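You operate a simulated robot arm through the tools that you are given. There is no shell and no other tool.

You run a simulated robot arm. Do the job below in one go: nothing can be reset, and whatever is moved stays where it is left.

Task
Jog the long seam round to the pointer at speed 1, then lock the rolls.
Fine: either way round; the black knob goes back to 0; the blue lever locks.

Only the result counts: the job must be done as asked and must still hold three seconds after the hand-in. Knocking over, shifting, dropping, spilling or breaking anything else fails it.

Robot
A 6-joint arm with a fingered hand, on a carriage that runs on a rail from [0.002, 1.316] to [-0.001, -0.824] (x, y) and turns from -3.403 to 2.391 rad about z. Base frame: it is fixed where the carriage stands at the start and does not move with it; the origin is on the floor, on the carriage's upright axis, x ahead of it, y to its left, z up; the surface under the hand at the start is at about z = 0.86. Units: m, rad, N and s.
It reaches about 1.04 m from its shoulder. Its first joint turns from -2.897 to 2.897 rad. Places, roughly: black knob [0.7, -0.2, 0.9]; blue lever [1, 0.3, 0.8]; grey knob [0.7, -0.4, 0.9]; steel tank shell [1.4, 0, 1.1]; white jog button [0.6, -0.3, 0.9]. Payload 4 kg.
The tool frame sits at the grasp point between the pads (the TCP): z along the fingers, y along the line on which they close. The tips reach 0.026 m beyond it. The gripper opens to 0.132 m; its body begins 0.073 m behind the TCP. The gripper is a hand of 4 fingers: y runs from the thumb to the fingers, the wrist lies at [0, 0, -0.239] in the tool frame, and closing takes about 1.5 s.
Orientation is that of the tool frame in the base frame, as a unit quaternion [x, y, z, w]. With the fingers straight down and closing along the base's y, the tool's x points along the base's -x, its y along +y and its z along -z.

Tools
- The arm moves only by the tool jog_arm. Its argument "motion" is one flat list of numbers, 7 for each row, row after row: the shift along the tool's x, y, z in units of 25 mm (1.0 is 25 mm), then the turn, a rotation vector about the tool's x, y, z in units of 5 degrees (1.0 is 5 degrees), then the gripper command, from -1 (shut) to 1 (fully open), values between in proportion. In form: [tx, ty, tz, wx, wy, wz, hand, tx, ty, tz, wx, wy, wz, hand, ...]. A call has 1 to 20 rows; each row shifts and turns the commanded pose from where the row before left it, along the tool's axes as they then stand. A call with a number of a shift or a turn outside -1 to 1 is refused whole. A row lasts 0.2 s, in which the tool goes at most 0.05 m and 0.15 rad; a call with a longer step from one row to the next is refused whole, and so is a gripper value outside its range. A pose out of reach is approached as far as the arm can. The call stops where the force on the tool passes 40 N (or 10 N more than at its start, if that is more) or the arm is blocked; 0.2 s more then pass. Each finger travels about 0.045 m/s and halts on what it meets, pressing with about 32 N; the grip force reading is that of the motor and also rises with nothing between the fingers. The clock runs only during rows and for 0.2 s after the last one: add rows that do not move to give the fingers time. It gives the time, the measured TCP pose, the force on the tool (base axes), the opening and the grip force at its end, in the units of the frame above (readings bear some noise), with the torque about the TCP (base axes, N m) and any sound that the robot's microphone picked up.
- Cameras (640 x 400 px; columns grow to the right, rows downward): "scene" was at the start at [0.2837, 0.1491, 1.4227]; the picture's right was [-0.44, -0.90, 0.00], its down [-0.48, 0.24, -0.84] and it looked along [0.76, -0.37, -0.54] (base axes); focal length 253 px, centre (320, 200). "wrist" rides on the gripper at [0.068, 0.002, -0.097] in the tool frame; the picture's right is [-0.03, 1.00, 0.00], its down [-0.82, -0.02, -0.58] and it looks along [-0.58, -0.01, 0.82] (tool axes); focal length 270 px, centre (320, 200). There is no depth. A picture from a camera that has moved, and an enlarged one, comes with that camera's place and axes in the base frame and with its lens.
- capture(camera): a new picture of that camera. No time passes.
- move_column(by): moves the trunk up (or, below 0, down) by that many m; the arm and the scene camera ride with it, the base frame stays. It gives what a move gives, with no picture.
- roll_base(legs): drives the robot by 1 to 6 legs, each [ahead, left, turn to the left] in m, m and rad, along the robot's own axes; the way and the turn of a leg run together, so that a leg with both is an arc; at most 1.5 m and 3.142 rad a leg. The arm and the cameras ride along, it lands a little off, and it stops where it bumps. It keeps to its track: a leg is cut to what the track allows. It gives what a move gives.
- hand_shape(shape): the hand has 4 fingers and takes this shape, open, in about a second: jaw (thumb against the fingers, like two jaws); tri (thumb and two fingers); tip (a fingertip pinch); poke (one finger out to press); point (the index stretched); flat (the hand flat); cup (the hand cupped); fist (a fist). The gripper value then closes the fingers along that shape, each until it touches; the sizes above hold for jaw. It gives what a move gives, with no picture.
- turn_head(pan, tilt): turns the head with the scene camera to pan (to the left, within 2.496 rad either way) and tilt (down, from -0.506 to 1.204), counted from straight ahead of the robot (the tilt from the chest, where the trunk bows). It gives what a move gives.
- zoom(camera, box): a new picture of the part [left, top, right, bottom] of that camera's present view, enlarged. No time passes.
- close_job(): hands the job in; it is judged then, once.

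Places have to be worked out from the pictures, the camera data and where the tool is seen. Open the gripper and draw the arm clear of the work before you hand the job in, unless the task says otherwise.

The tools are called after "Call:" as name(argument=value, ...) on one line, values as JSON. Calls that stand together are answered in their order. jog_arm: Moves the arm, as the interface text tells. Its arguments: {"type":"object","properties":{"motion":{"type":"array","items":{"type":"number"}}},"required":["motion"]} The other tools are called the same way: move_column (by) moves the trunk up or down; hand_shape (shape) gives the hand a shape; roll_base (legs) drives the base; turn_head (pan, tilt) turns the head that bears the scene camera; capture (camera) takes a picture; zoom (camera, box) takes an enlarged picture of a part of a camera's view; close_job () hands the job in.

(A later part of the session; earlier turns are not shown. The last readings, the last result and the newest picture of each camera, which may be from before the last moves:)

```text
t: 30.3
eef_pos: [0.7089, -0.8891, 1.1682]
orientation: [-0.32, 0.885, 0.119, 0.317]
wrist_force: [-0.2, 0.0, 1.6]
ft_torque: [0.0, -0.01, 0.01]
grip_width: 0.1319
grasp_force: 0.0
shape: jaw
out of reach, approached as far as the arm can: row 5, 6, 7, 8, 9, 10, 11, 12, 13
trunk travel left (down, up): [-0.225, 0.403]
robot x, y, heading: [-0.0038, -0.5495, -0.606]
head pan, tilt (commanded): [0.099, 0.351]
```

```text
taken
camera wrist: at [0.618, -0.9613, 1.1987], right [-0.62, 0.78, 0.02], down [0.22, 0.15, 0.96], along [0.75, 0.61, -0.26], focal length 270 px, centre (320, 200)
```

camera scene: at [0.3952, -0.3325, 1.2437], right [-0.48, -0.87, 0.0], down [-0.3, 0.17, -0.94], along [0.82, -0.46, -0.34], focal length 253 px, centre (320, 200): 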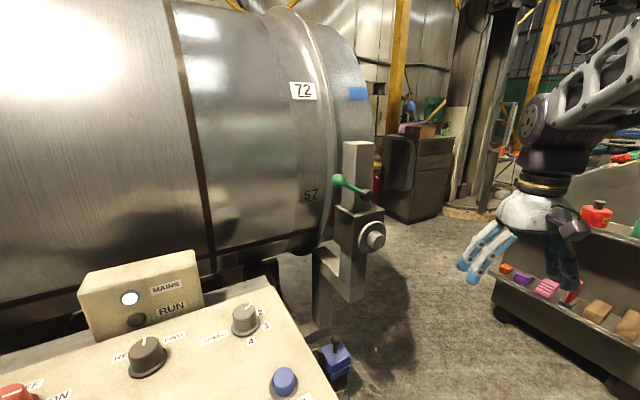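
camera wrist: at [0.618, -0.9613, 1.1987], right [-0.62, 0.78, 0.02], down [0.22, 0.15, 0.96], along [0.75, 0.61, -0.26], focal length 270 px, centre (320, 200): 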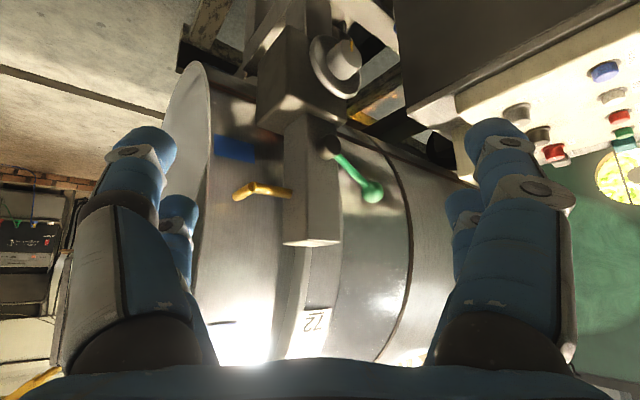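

The wrist camera now sees the stand's right side (upside down). I zoom on it; the arm stopped about 0.15 m clear of the stand.

Call:
zoom(camera="wrist", box=[180, 80, 400, 260])

Call:
zoom(camera="wrist", box=[200, 100, 300, 210])

```text
2.22 times, centred on (290, 170) of wrist
camera zoom: at [0.618, -0.9613, 1.1987], right [-0.62, 0.78, 0.02], down [0.22, 0.15, 0.96], along [0.75, 0.61, -0.26], focal length 601 px, centre (387, 267)
```

zoom: 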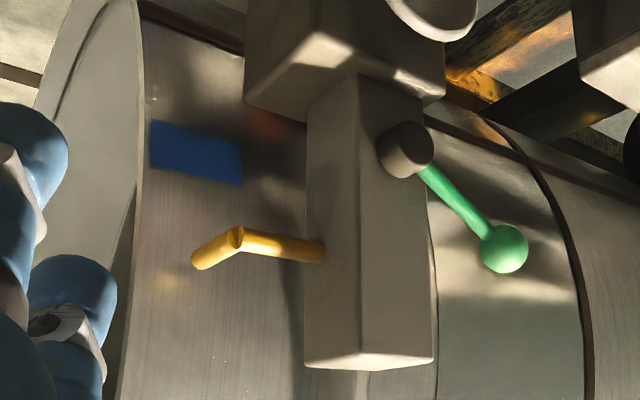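

```text
3.64 times, centred on (250, 155) of wrist
camera zoom: at [0.618, -0.9613, 1.1987], right [-0.62, 0.78, 0.02], down [0.22, 0.15, 0.96], along [0.75, 0.61, -0.26], focal length 983 px, centre (574, 364)
```

zoom: 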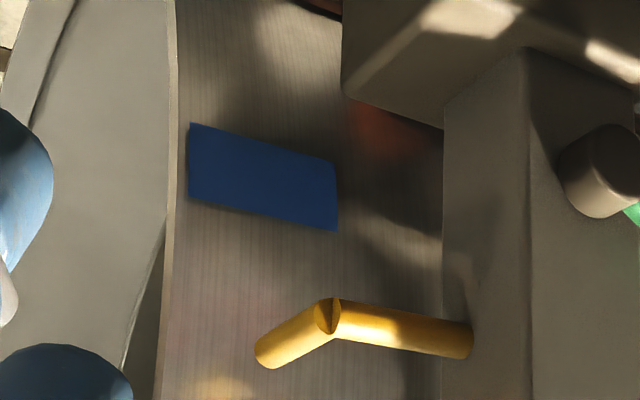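

The yellow bent rod is the pointer: its tip, triangulated, is at about [0.99, -0.82, 1.09], aimed level at the shell's end band at axis height. The seam is roughly 25° below it. I raise the trunk so the hand is clear, then undo the wrist turn.

Call:
move_column(by=0.3)

Call:
jog_arm(motion=[0, 0, 0, 0, 1, 0, 1, 0, 0, 0, 0, 1, 0, 1, 0, 0, 0, 0, 1, 0, 1, 0, 0, 0, 0, 1, 0, 1, 0, 0, 0, 0, 1, 0, 1, 0, 0, 0, 0, 1, 0, 1, 0, 0, 0, 0, 1, 0, 1, 0, 0, 0, 0, 1, 0, 1])

```text
t: 33.3
eef_pos: [0.7086, -0.8902, 1.4677]
orientation: [-0.324, 0.882, 0.118, 0.321]
wrist_force: [-0.1, -0.2, 0.4]
ft_torque: [0.02, -0.01, 0.0]
grip_width: 0.1322
grasp_force: 0.1
shape: jaw
trunk travel left (down, up): [-0.525, 0.103]
robot x, y, heading: [-0.0005, -0.5493, -0.61]
head pan, tilt (commanded): [0.099, 0.351]
```

```text
t: 35.1
eef_pos: [0.7074, -0.8905, 1.4685]
orientation: [-0.344, 0.939, 0.0, -0.001]
wrist_force: [-0.7, -0.1, -0.2]
ft_torque: [-0.02, 0.0, 0.05]
grip_width: 0.1319
grasp_force: 0.1
shape: jaw
trunk travel left (down, up): [-0.525, 0.103]
robot x, y, heading: [0.0011, -0.5456, -0.606]
head pan, tilt (commanded): [0.099, 0.351]
```

The hand is upright again at z≈1.47. I drive to the right end of the rail and square the robot up, so I can see the pointer while working the panel from there.

Call:
roll_base(legs=[[0.154, -0.222, 0], [0, 0, 0.606]])

Call:
turn_head(pan=-0.15, tilt=0.45)

Call:
capture(camera="scene")

Call:
capture(camera="wrist")

```text
t: 38.7
eef_pos: [0.7771, -0.7053, 1.4679]
orientation: [-0.605, 0.796, 0.0, 0.0]
wrist_force: [-0.3, -0.3, 0.2]
ft_torque: [-0.01, 0.04, 0.01]
grip_width: 0.1318
grasp_force: 0.0
shape: jaw
trunk travel left (down, up): [-0.525, 0.103]
robot x, y, heading: [0.0001, -0.8236, -0.013]
head pan, tilt (commanded): [0.099, 0.351]
```

```text
t: 39.5
eef_pos: [0.7778, -0.706, 1.4665]
orientation: [-0.606, 0.796, 0.0, 0.0]
wrist_force: [-0.3, 0.1, 0.4]
ft_torque: [0.02, 0.03, -0.01]
grip_width: 0.1318
grasp_force: 0.0
shape: jaw
trunk travel left (down, up): [-0.525, 0.103]
robot x, y, heading: [0.0023, -0.8236, -0.009]
head pan, tilt (commanded): [-0.15, 0.45]
```

```text
taken
camera scene: at [0.232, -0.6482, 1.5341], right [-0.16, -0.99, 0.0], down [-0.43, 0.07, -0.9], along [0.89, -0.14, -0.43], focal length 253 px, centre (320, 200)
```

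scene: 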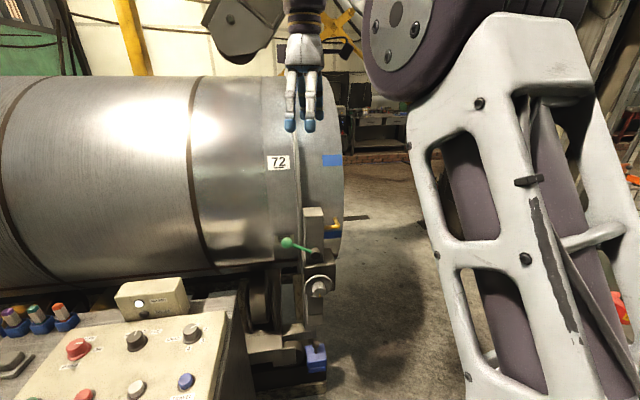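

```text
taken
camera wrist: at [0.7562, -0.7714, 1.564], right [-0.96, 0.29, 0.0], down [0.24, 0.78, 0.58], along [0.17, 0.55, -0.82], focal length 270 px, centre (320, 200)
```

wrist: 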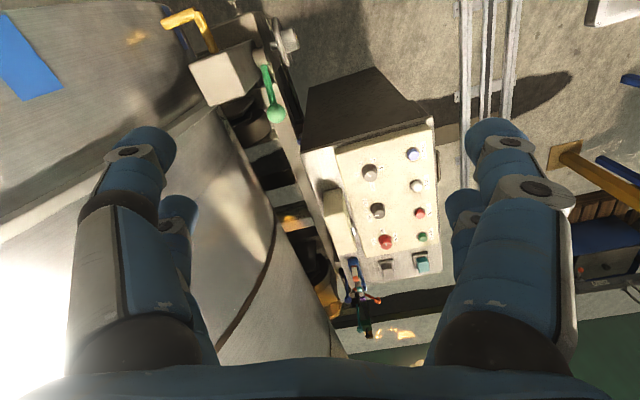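

From here the yellow pointer, the panel and the shell are all visible. From the wrist view I place the grey knob at about [0.736, -0.392], the black at [0.737, -0.263], JOG at [0.617, -0.307]. I move above the grey knob, staying high.

Call:
jog_arm(motion=[-0.898, 0.38, 0, 0, 0, 0, 1, -0.898, 0.38, 0, 0, 0, 0, 1, -0.898, 0.38, 0, 0, 0, 0, 1, -0.898, 0.38, 0, 0, 0, 0, 1, -0.898, 0.38, 0, 0, 0, 0, 1, -0.898, 0.38, 0, 0, 0, 0, 1, -0.898, 0.38, 0, 0, 0, 0, 1, -0.898, 0.38, 0, 0, 0, 0, 1, -0.898, 0.38, 0, 0, 0, 0, 1, -0.898, 0.38, 0, 0, 0, 0, 1, -0.898, 0.38, 0, 0, 0, 0, 1, -0.898, 0.38, 0, 0, 0, 0, 1, -0.898, 0.38, 0, 0, 0, 0, 1])

Call:
jog_arm(motion=[0, 0, 0.5, 0, 0, 1, 1, 0, 0, 0.5, 0, 0, 1, 1, 0, 0, 0.5, 0, 0, 1, 1, 0, 0, 0.5, 0, 0, 1, 1, 0, 0, 0.5, 0, 0, 1, 1, 0, 0, 0.5, 0, 0, 1, 1, 0, 0, 0.5, 0, 0, 1, 1, 0, 0, 0.5, 0, 0, 1, 1, 0, 0, 0.5, 0, 0, 1, 1, 0, 0, 0.5, 0, 0, 1, 1, 0, 0, 0.5, 0, 0, 1, 1, 0, 0, 0.5, 0, 0, 1, 1, 0, 0, 0.5, 0, 0, 1, 1, 0, 0, 0.5, 0, 0, 1, 1, 0, 0, 0.5, 0, 0, 1, 1, 0, 0, 0.5, 0, 0, 1, 1, 0, 0, 0.5, 0, 0, 1, 1, 0, 0, 0.5, 0, 0, 1, 1, 0, 0, 0.5, 0, 0, 1, 1, 0, 0, 0.5, 0, 0, 1, 1])

Call:
capture(camera="scene")

Call:
capture(camera="wrist")

```text
t: 42.3
eef_pos: [0.7124, -0.409, 1.4402]
orientation: [-0.606, 0.796, -0.001, 0.001]
wrist_force: [-0.8, -0.3, 0.0]
ft_torque: [0.02, -0.01, 0.01]
grip_width: 0.1319
grasp_force: 0.0
shape: jaw
out of reach, approached as far as the arm can: row 9, 10, 11, 12, 13
trunk travel left (down, up): [-0.525, 0.103]
robot x, y, heading: [-0.0045, -0.8225, -0.012]
head pan, tilt (commanded): [-0.15, 0.45]
```

```text
t: 46.5
eef_pos: [0.7123, -0.4099, 1.1915]
orientation: [0.221, 0.975, 0.0, 0.0]
wrist_force: [0.5, -0.7, 0.5]
ft_torque: [0.0, 0.01, 0.01]
grip_width: 0.132
grasp_force: 0.0
shape: jaw
trunk travel left (down, up): [-0.525, 0.103]
robot x, y, heading: [-0.0042, -0.8226, -0.007]
head pan, tilt (commanded): [-0.15, 0.45]
```

```text
taken
camera scene: at [0.2319, -0.6483, 1.5341], right [-0.16, -0.99, 0.0], down [-0.43, 0.07, -0.9], along [0.89, -0.14, -0.44], focal length 253 px, centre (320, 200)
```

scene: 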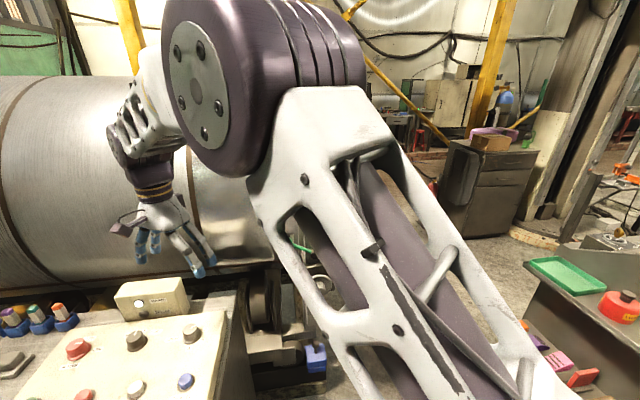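

```text
taken
camera wrist: at [0.6499, -0.3784, 1.2882], right [0.46, 0.89, 0.0], down [0.73, -0.37, 0.58], along [0.51, -0.26, -0.82], focal length 270 px, centre (320, 200)
```

wrist: 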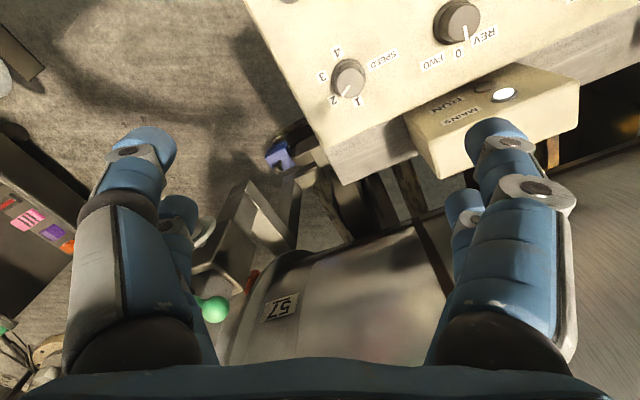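

The upper arm now hides the pointer from the head, and the reach is awkward here. I shift the carriage left to y≈-0.4 so the panel is straight in front (hand stays well short of the hanging hook at about [0.8, 0.235, 1.27]).

Call:
roll_base(legs=[[0, 0.4, 0]])

Call:
jog_arm(motion=[0.66, -0.85, 0, 0, 0, 0, 1, 0.66, -0.85, 0, 0, 0, 0, 1, 0.66, -0.85, 0, 0, 0, 0, 1, 0.66, -0.85, 0, 0, 0, 0, 1, 0.66, -0.85, 0, 0, 0, 0, 1, 0.66, -0.85, 0, 0, 0, 0, 1])

```text
t: 49.0
eef_pos: [0.7143, -0.013, 1.1927]
orientation: [0.224, 0.975, 0.0, 0.0]
wrist_force: [0.4, 0.9, -0.3]
ft_torque: [-0.01, 0.0, -0.02]
grip_width: 0.1322
grasp_force: 0.1
shape: jaw
trunk travel left (down, up): [-0.525, 0.103]
robot x, y, heading: [-0.0014, -0.4188, -0.013]
head pan, tilt (commanded): [-0.15, 0.45]
```

```text
t: 50.4
eef_pos: [0.5691, -0.0847, 1.1907]
orientation: [0.223, 0.975, 0.0, 0.0]
wrist_force: [0.7, -0.2, 0.0]
ft_torque: [0.0, 0.03, -0.02]
grip_width: 0.1318
grasp_force: 0.0
shape: jaw
trunk travel left (down, up): [-0.525, 0.103]
robot x, y, heading: [-0.0014, -0.422, -0.018]
head pan, tilt (commanded): [-0.15, 0.45]
```

I had the sign of the tool x shift wrong (the move was harmless, all high above the table). Now I correct to get above the grey knob.

Call:
jog_arm(motion=[-0.907, -0.673, 0, 0, 0, 0, 1, -0.907, -0.673, 0, 0, 0, 0, 1, -0.907, -0.673, 0, 0, 0, 0, 1, -0.907, -0.673, 0, 0, 0, 0, 1, -0.907, -0.673, 0, 0, 0, 0, 1, -0.907, -0.673, 0, 0, 0, 0, 1, -0.907, -0.673, 0, 0, 0, 0, 1, -0.907, -0.673, 0, 0, 0, 0, 1, -0.907, -0.673, 0, 0, 0, 0, 1, -0.907, -0.673, 0, 0, 0, 0, 1, -0.907, -0.673, 0, 0, 0, 0, 1, -0.907, -0.673, 0, 0, 0, 0, 1])

Call:
hand_shape(shape="tri")

Call:
capture(camera="wrist")

Call:
capture(camera="scene")

```text
t: 53.0
eef_pos: [0.7281, -0.3871, 1.1897]
orientation: [0.223, 0.975, 0.0, 0.0]
wrist_force: [-0.1, 0.9, -0.1]
ft_torque: [0.0, -0.01, -0.02]
grip_width: 0.1318
grasp_force: 0.0
shape: jaw
trunk travel left (down, up): [-0.525, 0.103]
robot x, y, heading: [-0.0027, -0.4208, -0.018]
head pan, tilt (commanded): [-0.15, 0.45]
```

```text
t: 53.9
eef_pos: [0.7279, -0.3859, 1.1904]
orientation: [0.222, 0.975, 0.0, 0.0]
wrist_force: [0.4, 0.1, 0.5]
ft_torque: [-0.02, -0.01, -0.04]
grip_width: 0.1321
grasp_force: 0.0
shape: tri
trunk travel left (down, up): [-0.525, 0.103]
robot x, y, heading: [0.0032, -0.4227, -0.014]
head pan, tilt (commanded): [-0.15, 0.45]
```

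```text
taken
camera wrist: at [0.6657, -0.3539, 1.2867], right [0.46, 0.89, 0.0], down [0.73, -0.37, 0.58], along [0.51, -0.27, -0.82], focal length 270 px, centre (320, 200)
```

wrist: 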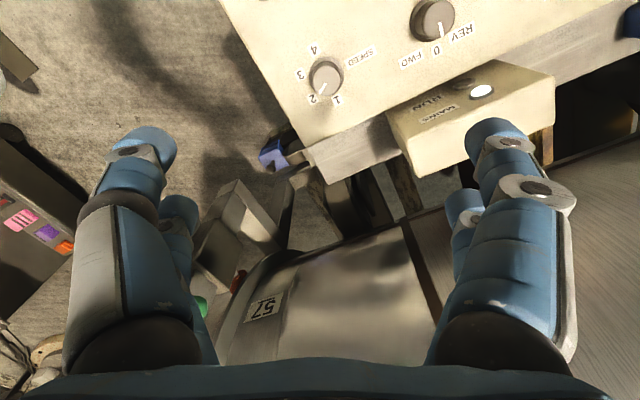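

```text
taken
camera scene: at [0.2335, -0.2493, 1.5341], right [-0.16, -0.99, 0.0], down [-0.43, 0.07, -0.9], along [0.89, -0.15, -0.44], focal length 253 px, centre (320, 200)
```

scene: 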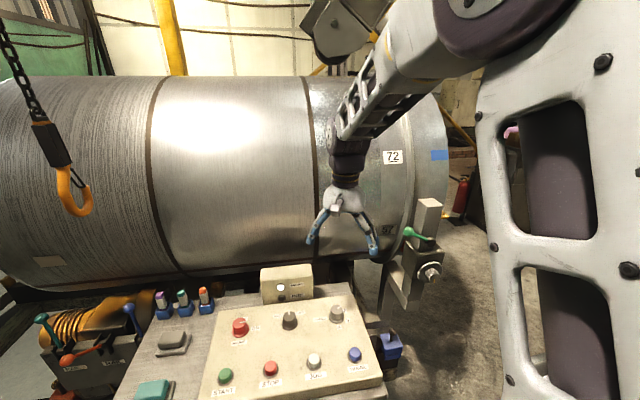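

From this spot the head sees shell, seam, levers and panel together. I zoom in on the knobs from both cameras to fix heights and positions.

Call:
zoom(camera="wrist", box=[280, 0, 480, 125])

Call:
zoom(camera="scene", box=[200, 250, 400, 400])

Call:
zoom(camera="scene", box=[0, 270, 220, 400])

```text
3.20 times, centred on (380, 62) of wrist
camera zoom: at [0.6657, -0.3539, 1.2867], right [0.46, 0.89, 0.0], down [0.73, -0.37, 0.58], along [0.51, -0.27, -0.82], focal length 865 px, centre (128, 640)
```

zoom: 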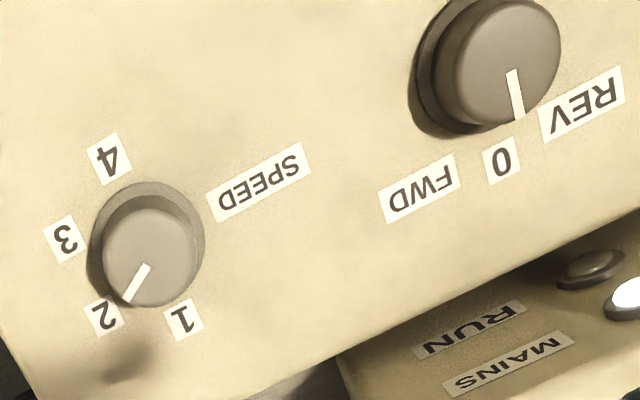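

```text
2.67 times, centred on (300, 325) of scene
camera zoom: at [0.2335, -0.2493, 1.5341], right [-0.16, -0.99, 0.0], down [-0.43, 0.07, -0.9], along [0.89, -0.15, -0.44], focal length 676 px, centre (373, -133)
```

zoom: 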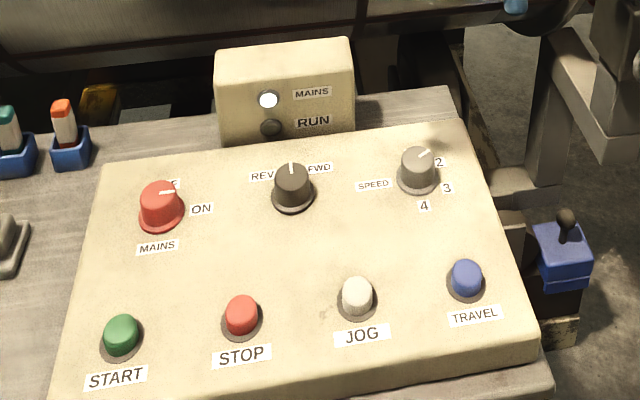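

```text
2.91 times, centred on (110, 335) of scene
camera zoom: at [0.2335, -0.2493, 1.5341], right [-0.16, -0.99, 0.0], down [-0.43, 0.07, -0.9], along [0.89, -0.15, -0.44], focal length 737 px, centre (931, -193)
```

zoom: 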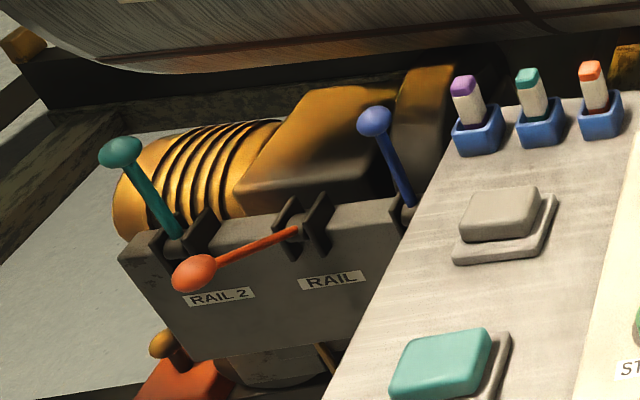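

Grey knob axis ≈ [0.728, -0.380], base z 0.911, top 0.943, Ø≈36 mm, mark on 2; label 1 lies about 50° counter-clockwise (seen from above). I narrow the fingers and come down to just above it.

Call:
jog_arm(motion=[0.14, 0.2, 0.85, 0, 0, 0, 0.25, 0, 0, 0.85, 0, 0, 0, 0.25, 0, 0, 0.85, 0, 0, 0, 0.25, 0, 0, 0.85, 0, 0, 0, 0.25, 0, 0, 0.85, 0, 0, 0, 0.25, 0, 0, 0.85, 0, 0, 0, 0.25, 0, 0, 0.85, 0, 0, 0, 0.25, 0, 0, 0, 0, 0, 0, 0.25])

Call:
capture(camera="wrist")

Call:
zoom(camera="scene", box=[240, 180, 440, 380])

```text
t: 55.7
eef_pos: [0.7259, -0.3781, 1.0442]
orientation: [0.224, 0.975, 0.0, 0.0]
wrist_force: [-0.1, 0.5, 0.1]
ft_torque: [0.0, 0.02, 0.05]
grip_width: 0.083
grasp_force: 0.1
shape: tri
trunk travel left (down, up): [-0.525, 0.103]
robot x, y, heading: [0.0004, -0.4205, -0.019]
head pan, tilt (commanded): [-0.15, 0.45]
```

```text
taken
camera wrist: at [0.6645, -0.3469, 1.1405], right [0.46, 0.89, 0.0], down [0.73, -0.37, 0.58], along [0.51, -0.27, -0.82], focal length 270 px, centre (320, 200)
```

wrist: 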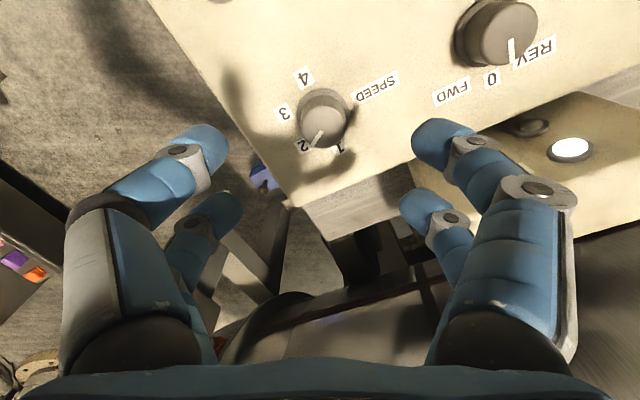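

```text
2.00 times, centred on (340, 280) of scene
camera zoom: at [0.2335, -0.2493, 1.5341], right [-0.16, -0.99, 0.0], down [-0.43, 0.07, -0.9], along [0.89, -0.15, -0.44], focal length 507 px, centre (280, 40)
```

zoom: 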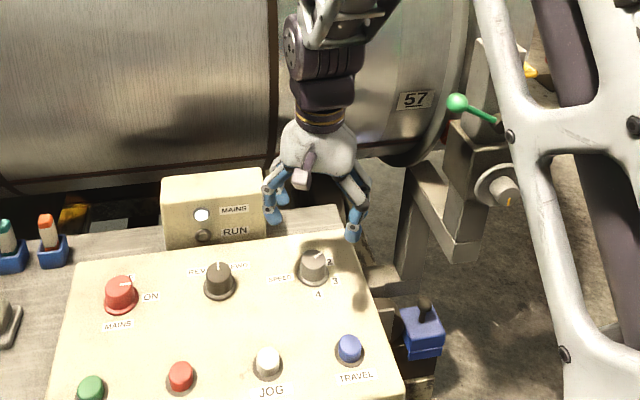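

The knob is centred under the tool. I go down beside it (tips just above the panel) and close.

Call:
jog_arm(motion=[0, 0.09, 0.77, 0, 0, 0, 0.25, 0, 0, 0.77, 0, 0, 0, 0.25, 0, 0, 0.77, 0, 0, 0, 0.25, 0, 0, 0.77, 0, 0, 0, 0.25, 0, 0, 0.7, 0, 0, 0, 0.25])

Call:
capture(camera="wrist")

```text
t: 56.9
eef_pos: [0.7285, -0.3755, 0.9491]
orientation: [0.223, 0.975, 0.0, -0.001]
wrist_force: [0.2, 0.2, 0.3]
ft_torque: [-0.01, 0.0, 0.01]
grip_width: 0.083
grasp_force: 0.0
shape: tri
trunk travel left (down, up): [-0.525, 0.103]
robot x, y, heading: [-0.0025, -0.419, -0.017]
head pan, tilt (commanded): [-0.15, 0.45]
```

```text
taken
camera wrist: at [0.6662, -0.3442, 1.0456], right [0.46, 0.89, 0.0], down [0.73, -0.37, 0.58], along [0.51, -0.27, -0.82], focal length 270 px, centre (320, 200)
```

wrist: 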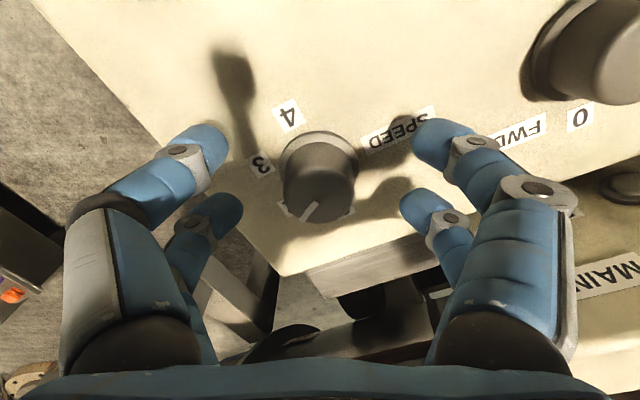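

Call:
jog_arm(motion=[0, 0, 0, 0, 0, 0, -0.3, 0, 0, 0, 0, 0, 0, -0.5, 0, 0, 0, 0, 0, 0, -0.7, 0, 0, 0, 0, 0, 0, -1, 0, 0, 0, 0, 0, 0, -1, 0, 0, 0, 0, 0, 0, -1])

Call:
capture(camera="wrist")

```text
t: 58.3
eef_pos: [0.7287, -0.3756, 0.9503]
orientation: [0.224, 0.975, 0.001, 0.0]
wrist_force: [4.0, -2.1, -3.7]
ft_torque: [-0.03, -0.03, 0.03]
grip_width: 0.0
grasp_force: 25.1
shape: tri
trunk travel left (down, up): [-0.525, 0.103]
robot x, y, heading: [-0.0014, -0.4228, -0.009]
head pan, tilt (commanded): [-0.15, 0.45]
```

```text
taken
camera wrist: at [0.6668, -0.3445, 1.0456], right [0.46, 0.89, 0.0], down [0.72, -0.37, 0.58], along [0.51, -0.27, -0.82], focal length 270 px, centre (320, 200)
```

wrist: 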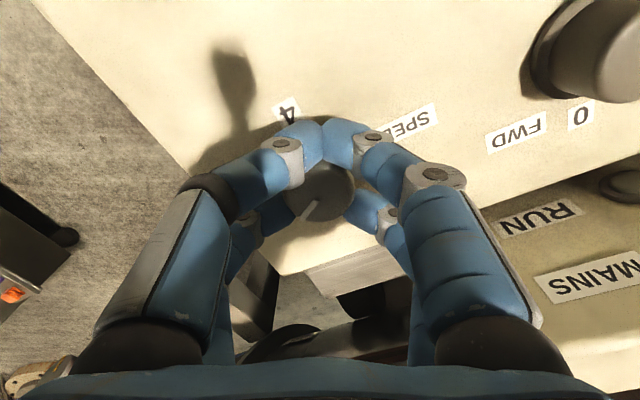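

The two finger pairs closed ahead of and behind the knob rather than on its diameter. I open, lift, and try the fingertip-pinch shape.

Call:
jog_arm(motion=[0, 0, 0, 0, 0, 0, 0.25, 0, 0, 0, 0, 0, 0, 0.25, 0, 0, 0, 0, 0, 0, 0.25, 0, 0, 0, 0, 0, 0, 0.25, 0, 0, 0, 0, 0, 0, 0.25, 0, 0, -0.9, 0, 0, 0, 0.25, 0, 0, -0.9, 0, 0, 0, 0.25, 0, 0, -0.9, 0, 0, 0, 0.25, 0, 0, -0.9, 0, 0, 0, 0.25])

Call:
hand_shape(shape="tip")

Call:
capture(camera="wrist")

Call:
zoom(camera="scene", box=[240, 180, 440, 380])

```text
t: 60.3
eef_pos: [0.7285, -0.3781, 1.0392]
orientation: [0.223, 0.975, 0.001, 0.0]
wrist_force: [0.9, 0.1, -1.5]
ft_torque: [0.01, 0.02, 0.02]
grip_width: 0.082
grasp_force: 0.1
shape: tri
trunk travel left (down, up): [-0.525, 0.103]
robot x, y, heading: [-0.0005, -0.4189, -0.017]
head pan, tilt (commanded): [-0.15, 0.45]
```

```text
t: 61.2
eef_pos: [0.7273, -0.3768, 1.0388]
orientation: [0.223, 0.975, 0.0, 0.0]
wrist_force: [0.8, -0.6, 0.0]
ft_torque: [-0.01, -0.01, 0.01]
grip_width: 0.1319
grasp_force: 0.0
shape: tip
trunk travel left (down, up): [-0.525, 0.103]
robot x, y, heading: [-0.0026, -0.4223, -0.014]
head pan, tilt (commanded): [-0.15, 0.45]
```

```text
taken
camera wrist: at [0.6654, -0.3454, 1.1355], right [0.46, 0.89, 0.0], down [0.73, -0.37, 0.58], along [0.51, -0.27, -0.82], focal length 270 px, centre (320, 200)
```

wrist: 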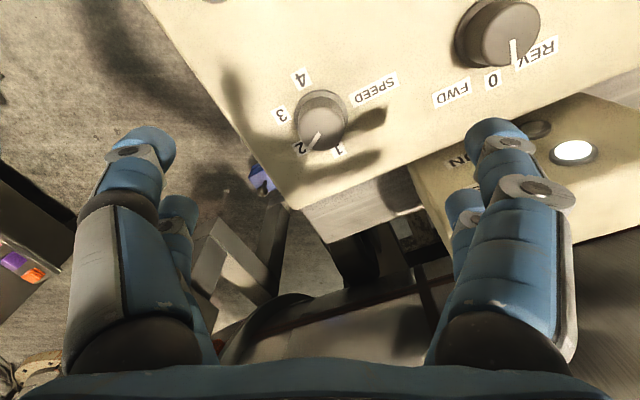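

```text
2.00 times, centred on (340, 280) of scene
camera zoom: at [0.2335, -0.2493, 1.5341], right [-0.16, -0.99, 0.0], down [-0.43, 0.07, -0.9], along [0.89, -0.15, -0.44], focal length 507 px, centre (280, 40)
```

zoom: 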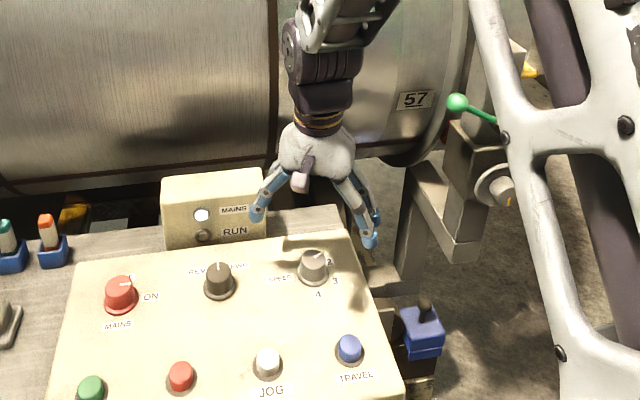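

I close in the air above the knob to see how the pinch forms.

Call:
jog_arm(motion=[0, 0, 0, 0, 0, 0, 0, 0, 0, 0, 0, 0, 0, 0, 0, 0, 0, 0, 0, 0, -0.5, 0, 0, 0, 0, 0, 0, -0.5, 0, 0, 0, 0, 0, 0, -0.5, 0, 0, 0, 0, 0, 0, -0.5])

Call:
capture(camera="wrist")

Call:
zoom(camera="scene", box=[260, 180, 400, 320])

```text
t: 62.6
eef_pos: [0.727, -0.3781, 1.039]
orientation: [0.224, 0.975, -0.001, 0.0]
wrist_force: [0.2, -0.2, 0.5]
ft_torque: [0.02, 0.0, -0.01]
grip_width: 0.0334
grasp_force: 0.2
shape: tip
trunk travel left (down, up): [-0.525, 0.103]
robot x, y, heading: [-0.0029, -0.4229, -0.019]
head pan, tilt (commanded): [-0.15, 0.45]
```

```text
taken
camera wrist: at [0.6654, -0.3454, 1.1357], right [0.46, 0.89, 0.0], down [0.73, -0.37, 0.58], along [0.51, -0.27, -0.82], focal length 270 px, centre (320, 200)
```

wrist: 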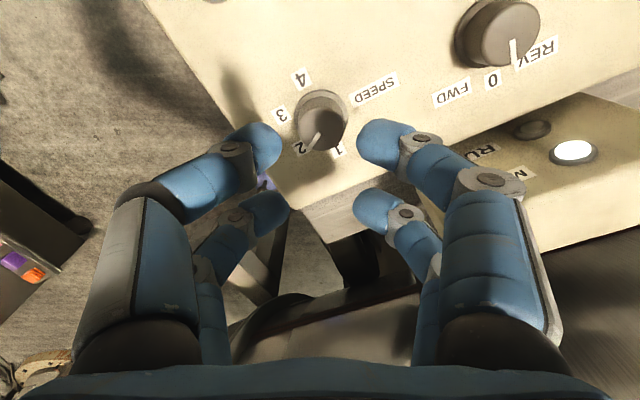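

```text
2.86 times, centred on (330, 250) of scene
camera zoom: at [0.2335, -0.2493, 1.5341], right [-0.16, -0.99, 0.0], down [-0.43, 0.07, -0.9], along [0.89, -0.15, -0.44], focal length 724 px, centre (291, 57)
```

zoom: 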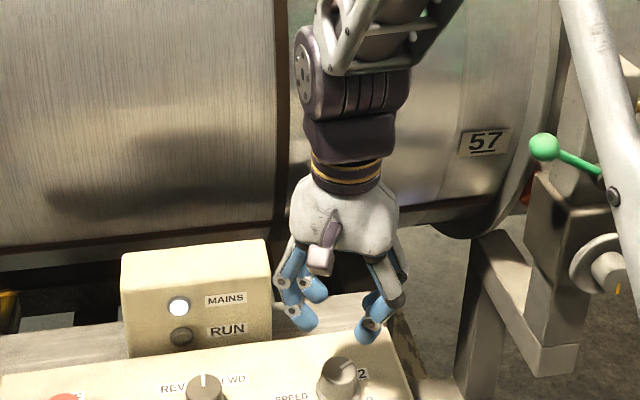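

Call:
zoom(camera="wrist", box=[200, 80, 460, 260])

```text
2.22 times, centred on (330, 170) of wrist
camera zoom: at [0.6654, -0.3454, 1.1357], right [0.46, 0.89, 0.0], down [0.73, -0.37, 0.58], along [0.51, -0.27, -0.82], focal length 601 px, centre (298, 267)
```

zoom: 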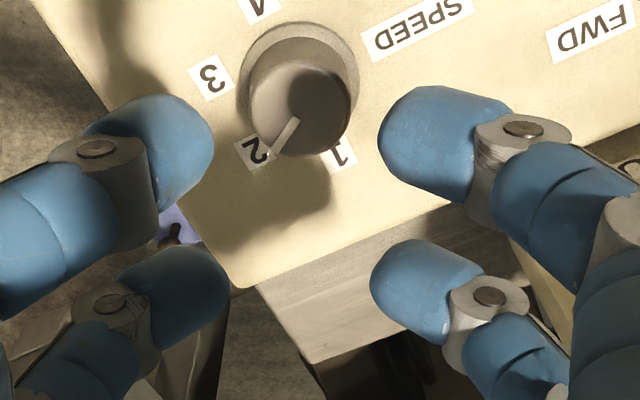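

All shapes close as two finger pairs about ±19 mm either side of the TCP along tool x. I'll pinch the knob with the far pair only: reopen, shift 17 mm back, descend and close.

Call:
jog_arm(motion=[0.68, 0, 0, 0, 0, 0, 0.1, 0, 0, 0, 0, 0, 0, 0.1, 0, 0, 0, 0, 0, 0, 0.1, 0, 0, 0.75, 0, 0, 0, 0.1, 0, 0, 0.75, 0, 0, 0, 0.1, 0, 0, 0.75, 0, 0, 0, 0.1, 0, 0, 0.75, 0, 0, 0, 0.1, 0, 0, 0.6, 0, 0, 0, 0.1, 0, 0, 0, 0, 0, 0, 0.1])

Call:
capture(camera="wrist")

```text
t: 64.6
eef_pos: [0.7105, -0.3713, 0.949]
orientation: [0.223, 0.975, 0.0, 0.0]
wrist_force: [0.3, -0.1, 0.9]
ft_torque: [0.02, 0.01, -0.05]
grip_width: 0.072
grasp_force: 0.1
shape: tip
trunk travel left (down, up): [-0.525, 0.103]
robot x, y, heading: [0.001, -0.4181, -0.014]
head pan, tilt (commanded): [-0.15, 0.45]
```

```text
taken
camera wrist: at [0.6502, -0.3396, 1.0451], right [0.46, 0.89, 0.0], down [0.73, -0.37, 0.58], along [0.51, -0.26, -0.82], focal length 270 px, centre (320, 200)
```

wrist: 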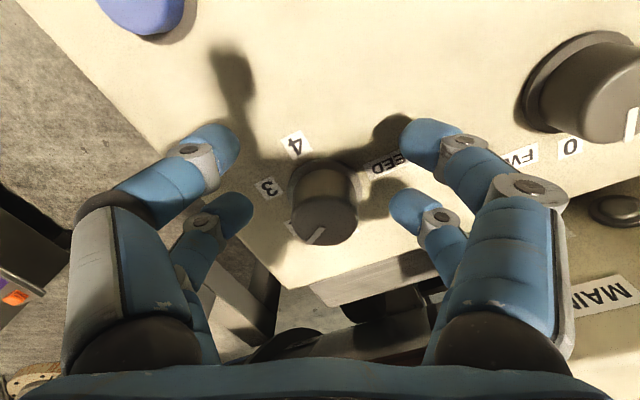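

The far pair now straddles the knob's diameter. I close on it.

Call:
jog_arm(motion=[0, 0, 0, 0, 0, 0, -0.3, 0, 0, 0, 0, 0, 0, -0.6, 0, 0, 0, 0, 0, 0, -1, 0, 0, 0, 0, 0, 0, -1, 0, 0, 0, 0, 0, 0, -1, 0, 0, 0, 0, 0, 0, -1])

Call:
capture(camera="wrist")

```text
t: 66.0
eef_pos: [0.7101, -0.372, 0.9486]
orientation: [0.223, 0.975, -0.001, 0.0]
wrist_force: [-4.3, 3.0, -1.6]
ft_torque: [0.07, 0.12, -0.01]
grip_width: 0.0001
grasp_force: 31.8
shape: tip
trunk travel left (down, up): [-0.525, 0.103]
robot x, y, heading: [-0.0005, -0.4209, -0.013]
head pan, tilt (commanded): [-0.15, 0.45]
```

```text
taken
camera wrist: at [0.6495, -0.3393, 1.0449], right [0.46, 0.89, 0.0], down [0.73, -0.37, 0.58], along [0.51, -0.27, -0.82], focal length 270 px, centre (320, 200)
```

wrist: 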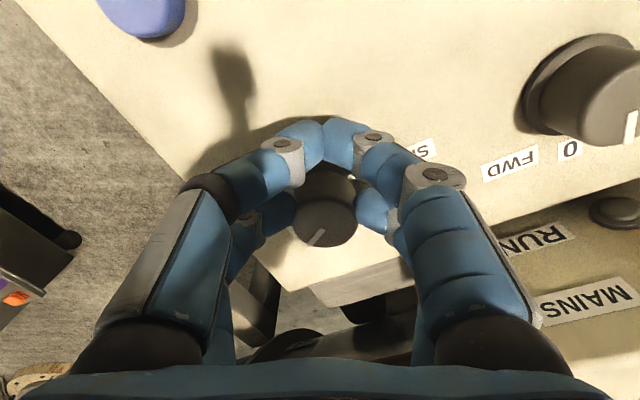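

The far pair holds the knob on its diameter. I turn it counter-clockwise about the knob axis by 50°.

Call:
jog_arm(motion=[0, -0.063, 0, 0, 0, -1, -1, 0, -0.063, 0, 0, 0, -1, -1, 0, -0.063, 0, 0, 0, -1, -1, 0, -0.063, 0, 0, 0, -1, -1, 0, -0.063, 0, 0, 0, -1, -1, 0, -0.063, 0, 0, 0, -1, -1, 0, -0.063, 0, 0, 0, -1, -1, 0, -0.063, 0, 0, 0, -1, -1, 0, -0.063, 0, 0, 0, -1, -1, 0, -0.063, 0, 0, 0, -1, -1])

Call:
capture(camera="wrist")

```text
t: 68.2
eef_pos: [0.7094, -0.3856, 0.9493]
orientation: [-0.209, 0.978, 0.0, -0.001]
wrist_force: [-6.6, -21.1, -6.3]
ft_torque: [-0.57, 0.17, -0.45]
grip_width: 0.0
grasp_force: 31.8
shape: tip
trunk travel left (down, up): [-0.525, 0.103]
robot x, y, heading: [0.0017, -0.422, -0.015]
head pan, tilt (commanded): [-0.15, 0.45]
```

```text
taken
camera wrist: at [0.6463, -0.4124, 1.0452], right [-0.39, 0.92, 0.0], down [0.75, 0.32, 0.58], along [0.53, 0.22, -0.82], focal length 270 px, centre (320, 200)
```

wrist: 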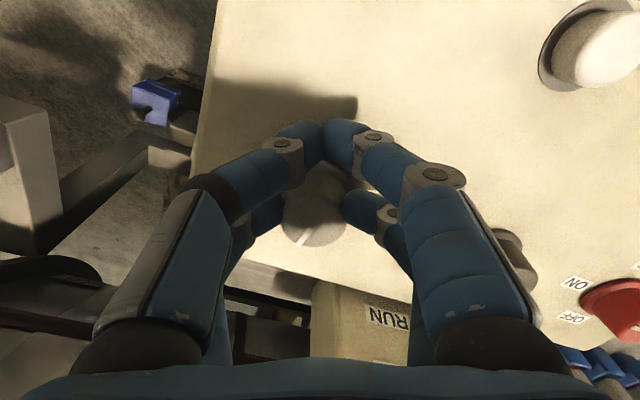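

Call:
zoom(camera="wrist", box=[240, 120, 400, 270])

Call:
zoom(camera="scene", box=[280, 230, 400, 350])

```text
2.67 times, centred on (320, 195) of wrist
camera zoom: at [0.6463, -0.4124, 1.0452], right [-0.39, 0.92, 0.0], down [0.75, 0.32, 0.58], along [0.53, 0.22, -0.82], focal length 721 px, centre (320, 213)
```

zoom: 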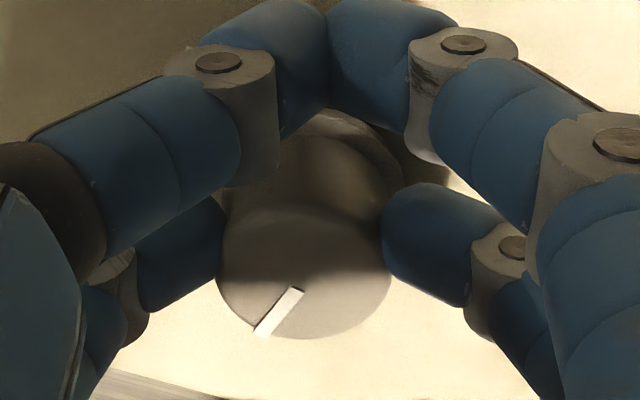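

```text
3.33 times, centred on (340, 290) of scene
camera zoom: at [0.2335, -0.2503, 1.5342], right [-0.16, -0.99, 0.0], down [-0.43, 0.07, -0.9], along [0.89, -0.15, -0.44], focal length 845 px, centre (253, -100)
```

zoom: 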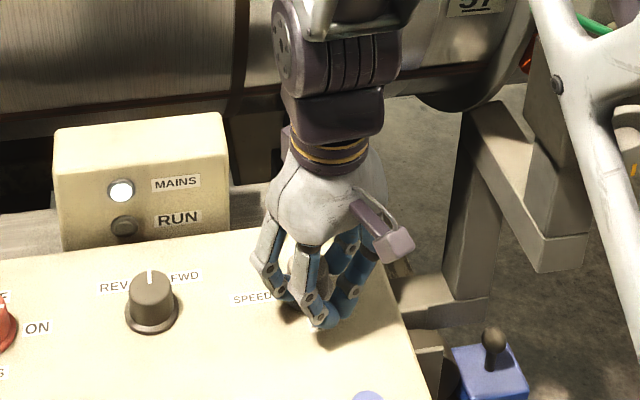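

The mark now points at about -10° azimuth, where label 1 was. I release, lift and check.

Call:
jog_arm(motion=[0, 0, 0, 0, 0, 0, 0, 0, 0, 0, 0, 0, 0, 0.1, 0, 0, 0, 0, 0, 0, 0.1, 0, 0, 0, 0, 0, 0, 0.1, 0, 0, -0.8, 0, 0, 0, 0.1, 0, 0, -0.8, 0, 0, 0, 0.1, 0, 0, -0.8, 0, 0, 0, 0.1, 0, 0, -0.8, 0, 0, 0, 0.1, 0, 0, -0.8, 0, 0, 0, 0.1])

Call:
capture(camera="wrist")

Call:
zoom(camera="wrist", box=[240, 60, 400, 220])

```text
t: 70.2
eef_pos: [0.7121, -0.3852, 1.0477]
orientation: [-0.21, 0.978, 0.001, 0.0]
wrist_force: [-0.5, 0.5, 0.6]
ft_torque: [0.0, 0.03, -0.02]
grip_width: 0.0719
grasp_force: 0.1
shape: tip
trunk travel left (down, up): [-0.525, 0.103]
robot x, y, heading: [0.0008, -0.4204, -0.016]
head pan, tilt (commanded): [-0.15, 0.45]
```

```text
taken
camera wrist: at [0.6476, -0.4103, 1.1454], right [-0.39, 0.92, 0.0], down [0.75, 0.32, 0.58], along [0.53, 0.22, -0.82], focal length 270 px, centre (320, 200)
```

wrist: 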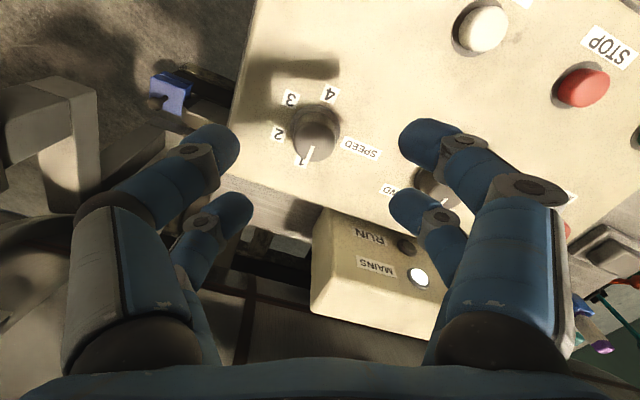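

```text
2.50 times, centred on (320, 140) of wrist
camera zoom: at [0.6476, -0.4103, 1.1454], right [-0.39, 0.92, 0.0], down [0.75, 0.32, 0.58], along [0.53, 0.22, -0.82], focal length 676 px, centre (320, 350)
```

zoom: 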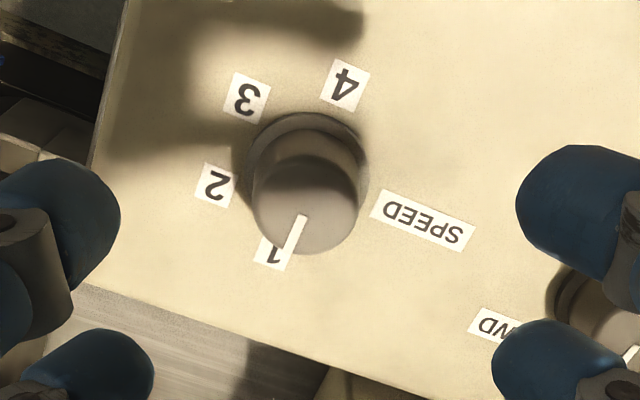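

The grey knob's mark is on 1. Next the black knob: I move above it with the far pair.

Call:
jog_arm(motion=[-0.453, 0.938, 0, 0, 0, 0, 0.1, -0.453, 0.938, 0, 0, 0, 0, 0.1, -0.453, 0.938, 0, 0, 0, 0, 0.1, -0.453, 0.938, 0, 0, 0, 0, 0.1, -0.453, 0.938, 0, 0, 0, 0, 0.1])

Call:
capture(camera="wrist")

Call:
zoom(camera="wrist", box=[220, 60, 420, 220])

Call:
zoom(camera="scene", box=[220, 200, 400, 360])

```text
t: 71.4
eef_pos: [0.7153, -0.2552, 1.0472]
orientation: [-0.208, 0.978, 0.0, 0.0]
wrist_force: [1.2, -0.1, -0.4]
ft_torque: [0.04, 0.0, 0.05]
grip_width: 0.072
grasp_force: 0.1
shape: tip
trunk travel left (down, up): [-0.525, 0.103]
robot x, y, heading: [-0.0021, -0.4213, -0.014]
head pan, tilt (commanded): [-0.15, 0.45]
```

```text
taken
camera wrist: at [0.6504, -0.2821, 1.144], right [-0.39, 0.92, 0.0], down [0.75, 0.32, 0.58], along [0.53, 0.22, -0.82], focal length 270 px, centre (320, 200)
```

wrist: 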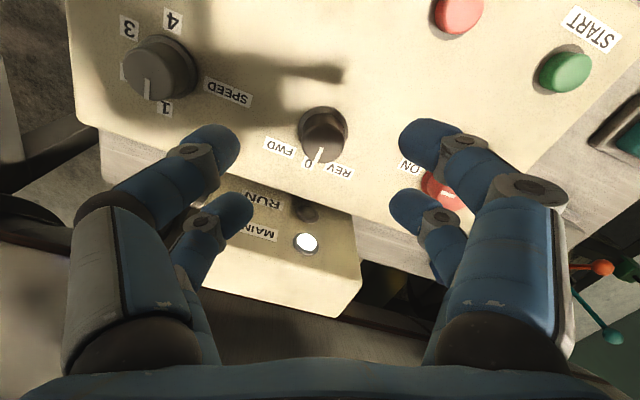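

```text
2.50 times, centred on (320, 140) of wrist
camera zoom: at [0.6504, -0.2821, 1.144], right [-0.39, 0.92, 0.0], down [0.75, 0.32, 0.58], along [0.53, 0.22, -0.82], focal length 676 px, centre (320, 350)
```

zoom: 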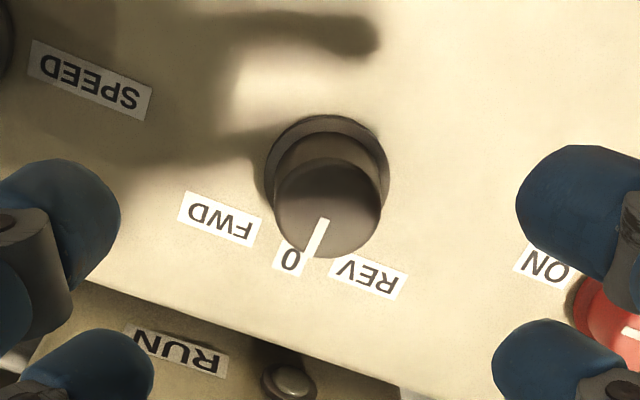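

```text
2.50 times, centred on (310, 280) of scene
camera zoom: at [0.2336, -0.2496, 1.5341], right [-0.16, -0.99, 0.0], down [-0.43, 0.07, -0.9], along [0.89, -0.15, -0.44], focal length 634 px, centre (345, 0)
```

zoom: 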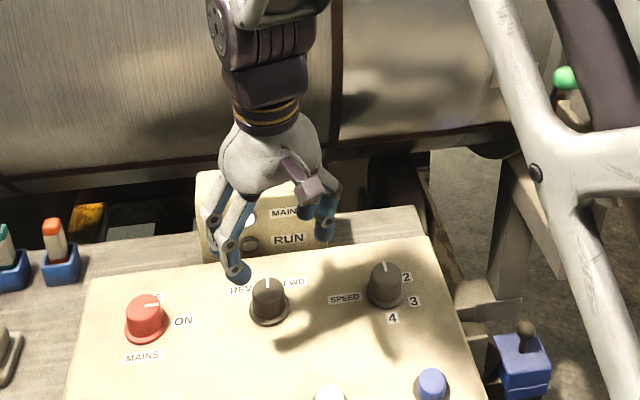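

The black knob is centred for the far pair, with the lamp box face at x≈0.79 leaving clearance. I descend and close on it.

Call:
jog_arm(motion=[0, 0, 0.8, 0, 0, 0, 0.1, 0, 0, 0.8, 0, 0, 0, 0.1, 0, 0, 0.8, 0, 0, 0, 0.1, 0, 0, 0.8, 0, 0, 0, 0.1, 0, 0, 0.72, 0, 0, 0, 0.1, 0, 0, 0, 0, 0, 0, 0.1, 0, 0, 0, 0, 0, 0, -0.3, 0, 0, 0, 0, 0, 0, -0.6, 0, 0, 0, 0, 0, 0, -1, 0, 0, 0, 0, 0, 0, -1, 0, 0, 0, 0, 0, 0, -1, 0, 0, 0, 0, 0, 0, -1])

Call:
capture(camera="wrist")

```text
t: 74.0
eef_pos: [0.7142, -0.2561, 0.9496]
orientation: [-0.211, 0.978, 0.001, -0.001]
wrist_force: [-1.7, 0.1, -3.2]
ft_torque: [-0.08, 0.07, 0.0]
grip_width: 0.0
grasp_force: 32.2
shape: tip
trunk travel left (down, up): [-0.525, 0.103]
robot x, y, heading: [-0.0015, -0.4226, -0.014]
head pan, tilt (commanded): [-0.15, 0.45]
```

```text
taken
camera wrist: at [0.6508, -0.2818, 1.0466], right [-0.39, 0.92, 0.0], down [0.75, 0.32, 0.58], along [0.53, 0.22, -0.82], focal length 270 px, centre (320, 200)
```

wrist: 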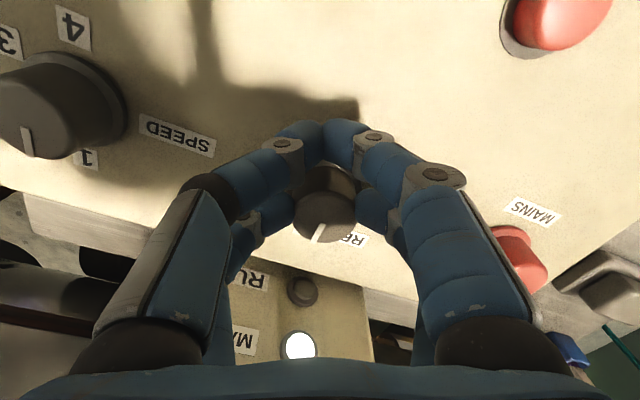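

The grip is good. I turn the black knob clockwise about its axis toward FWD by 45°.

Call:
jog_arm(motion=[0, 0.063, 0, 0, 0, 1, -1, 0, 0.063, 0, 0, 0, 1, -1, 0, 0.063, 0, 0, 0, 1, -1, 0, 0.063, 0, 0, 0, 1, -1, 0, 0.063, 0, 0, 0, 1, -1, 0, 0.063, 0, 0, 0, 1, -1, 0, 0.063, 0, 0, 0, 1, -1, 0, 0.063, 0, 0, 0, 1, -1, 0, 0.063, 0, 0, 0, 1, -1])

Call:
zoom(camera="wrist", box=[220, 100, 420, 260])

```text
t: 76.0
eef_pos: [0.7129, -0.2392, 0.9506]
orientation: [0.181, 0.983, 0.0, 0.001]
wrist_force: [-12.1, 11.9, -6.0]
ft_torque: [0.27, 0.37, 0.18]
grip_width: 0.0
grasp_force: 32.3
shape: tip
trunk travel left (down, up): [-0.525, 0.103]
robot x, y, heading: [0.0011, -0.4171, -0.019]
head pan, tilt (commanded): [-0.15, 0.45]
```

```text
2.50 times, centred on (320, 180) of wrist
camera zoom: at [0.649, -0.2133, 1.0469], right [0.38, 0.93, 0.0], down [0.76, -0.31, 0.58], along [0.53, -0.22, -0.82], focal length 676 px, centre (320, 250)
```

zoom: 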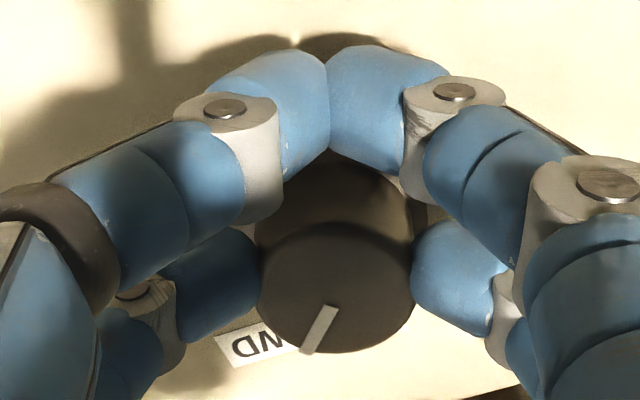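

The mark has moved to about -45°, over FWD. I release, lift and check.

Call:
jog_arm(motion=[0, 0, 0, 0, 0, 0, 0, 0, 0, 0, 0, 0, 0, 0.1, 0, 0, 0, 0, 0, 0, 0.1, 0, 0, 0, 0, 0, 0, 0.1, 0, 0, -0.8, 0, 0, 0, 0.1, 0, 0, -0.8, 0, 0, 0, 0.1, 0, 0, -0.8, 0, 0, 0, 0.1, 0, 0, -0.8, 0, 0, 0, 0.1, 0, 0, -0.8, 0, 0, 0, 0.1])

Call:
zoom(camera="wrist", box=[220, 60, 420, 220])

Call:
capture(camera="scene")

```text
t: 78.0
eef_pos: [0.7137, -0.2403, 1.0516]
orientation: [0.18, 0.984, -0.001, 0.0]
wrist_force: [-0.2, -0.2, 0.7]
ft_torque: [0.0, 0.02, 0.0]
grip_width: 0.072
grasp_force: 0.1
shape: tip
trunk travel left (down, up): [-0.525, 0.103]
robot x, y, heading: [-0.001, -0.4207, -0.019]
head pan, tilt (commanded): [-0.15, 0.45]
```

```text
2.50 times, centred on (320, 140) of wrist
camera zoom: at [0.649, -0.215, 1.1486], right [0.38, 0.93, 0.0], down [0.76, -0.31, 0.58], along [0.53, -0.22, -0.82], focal length 676 px, centre (320, 350)
```

zoom: 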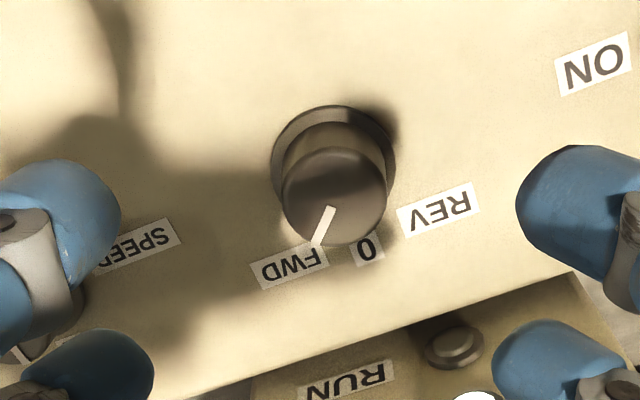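

```text
taken
camera scene: at [0.2337, -0.2493, 1.534], right [-0.16, -0.99, 0.0], down [-0.43, 0.07, -0.9], along [0.89, -0.15, -0.44], focal length 253 px, centre (320, 200)
```

scene: 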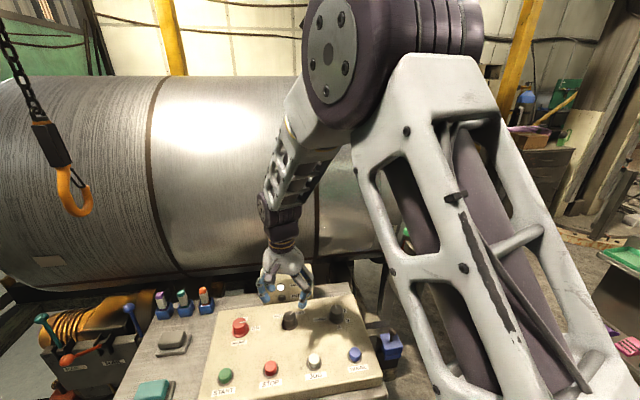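

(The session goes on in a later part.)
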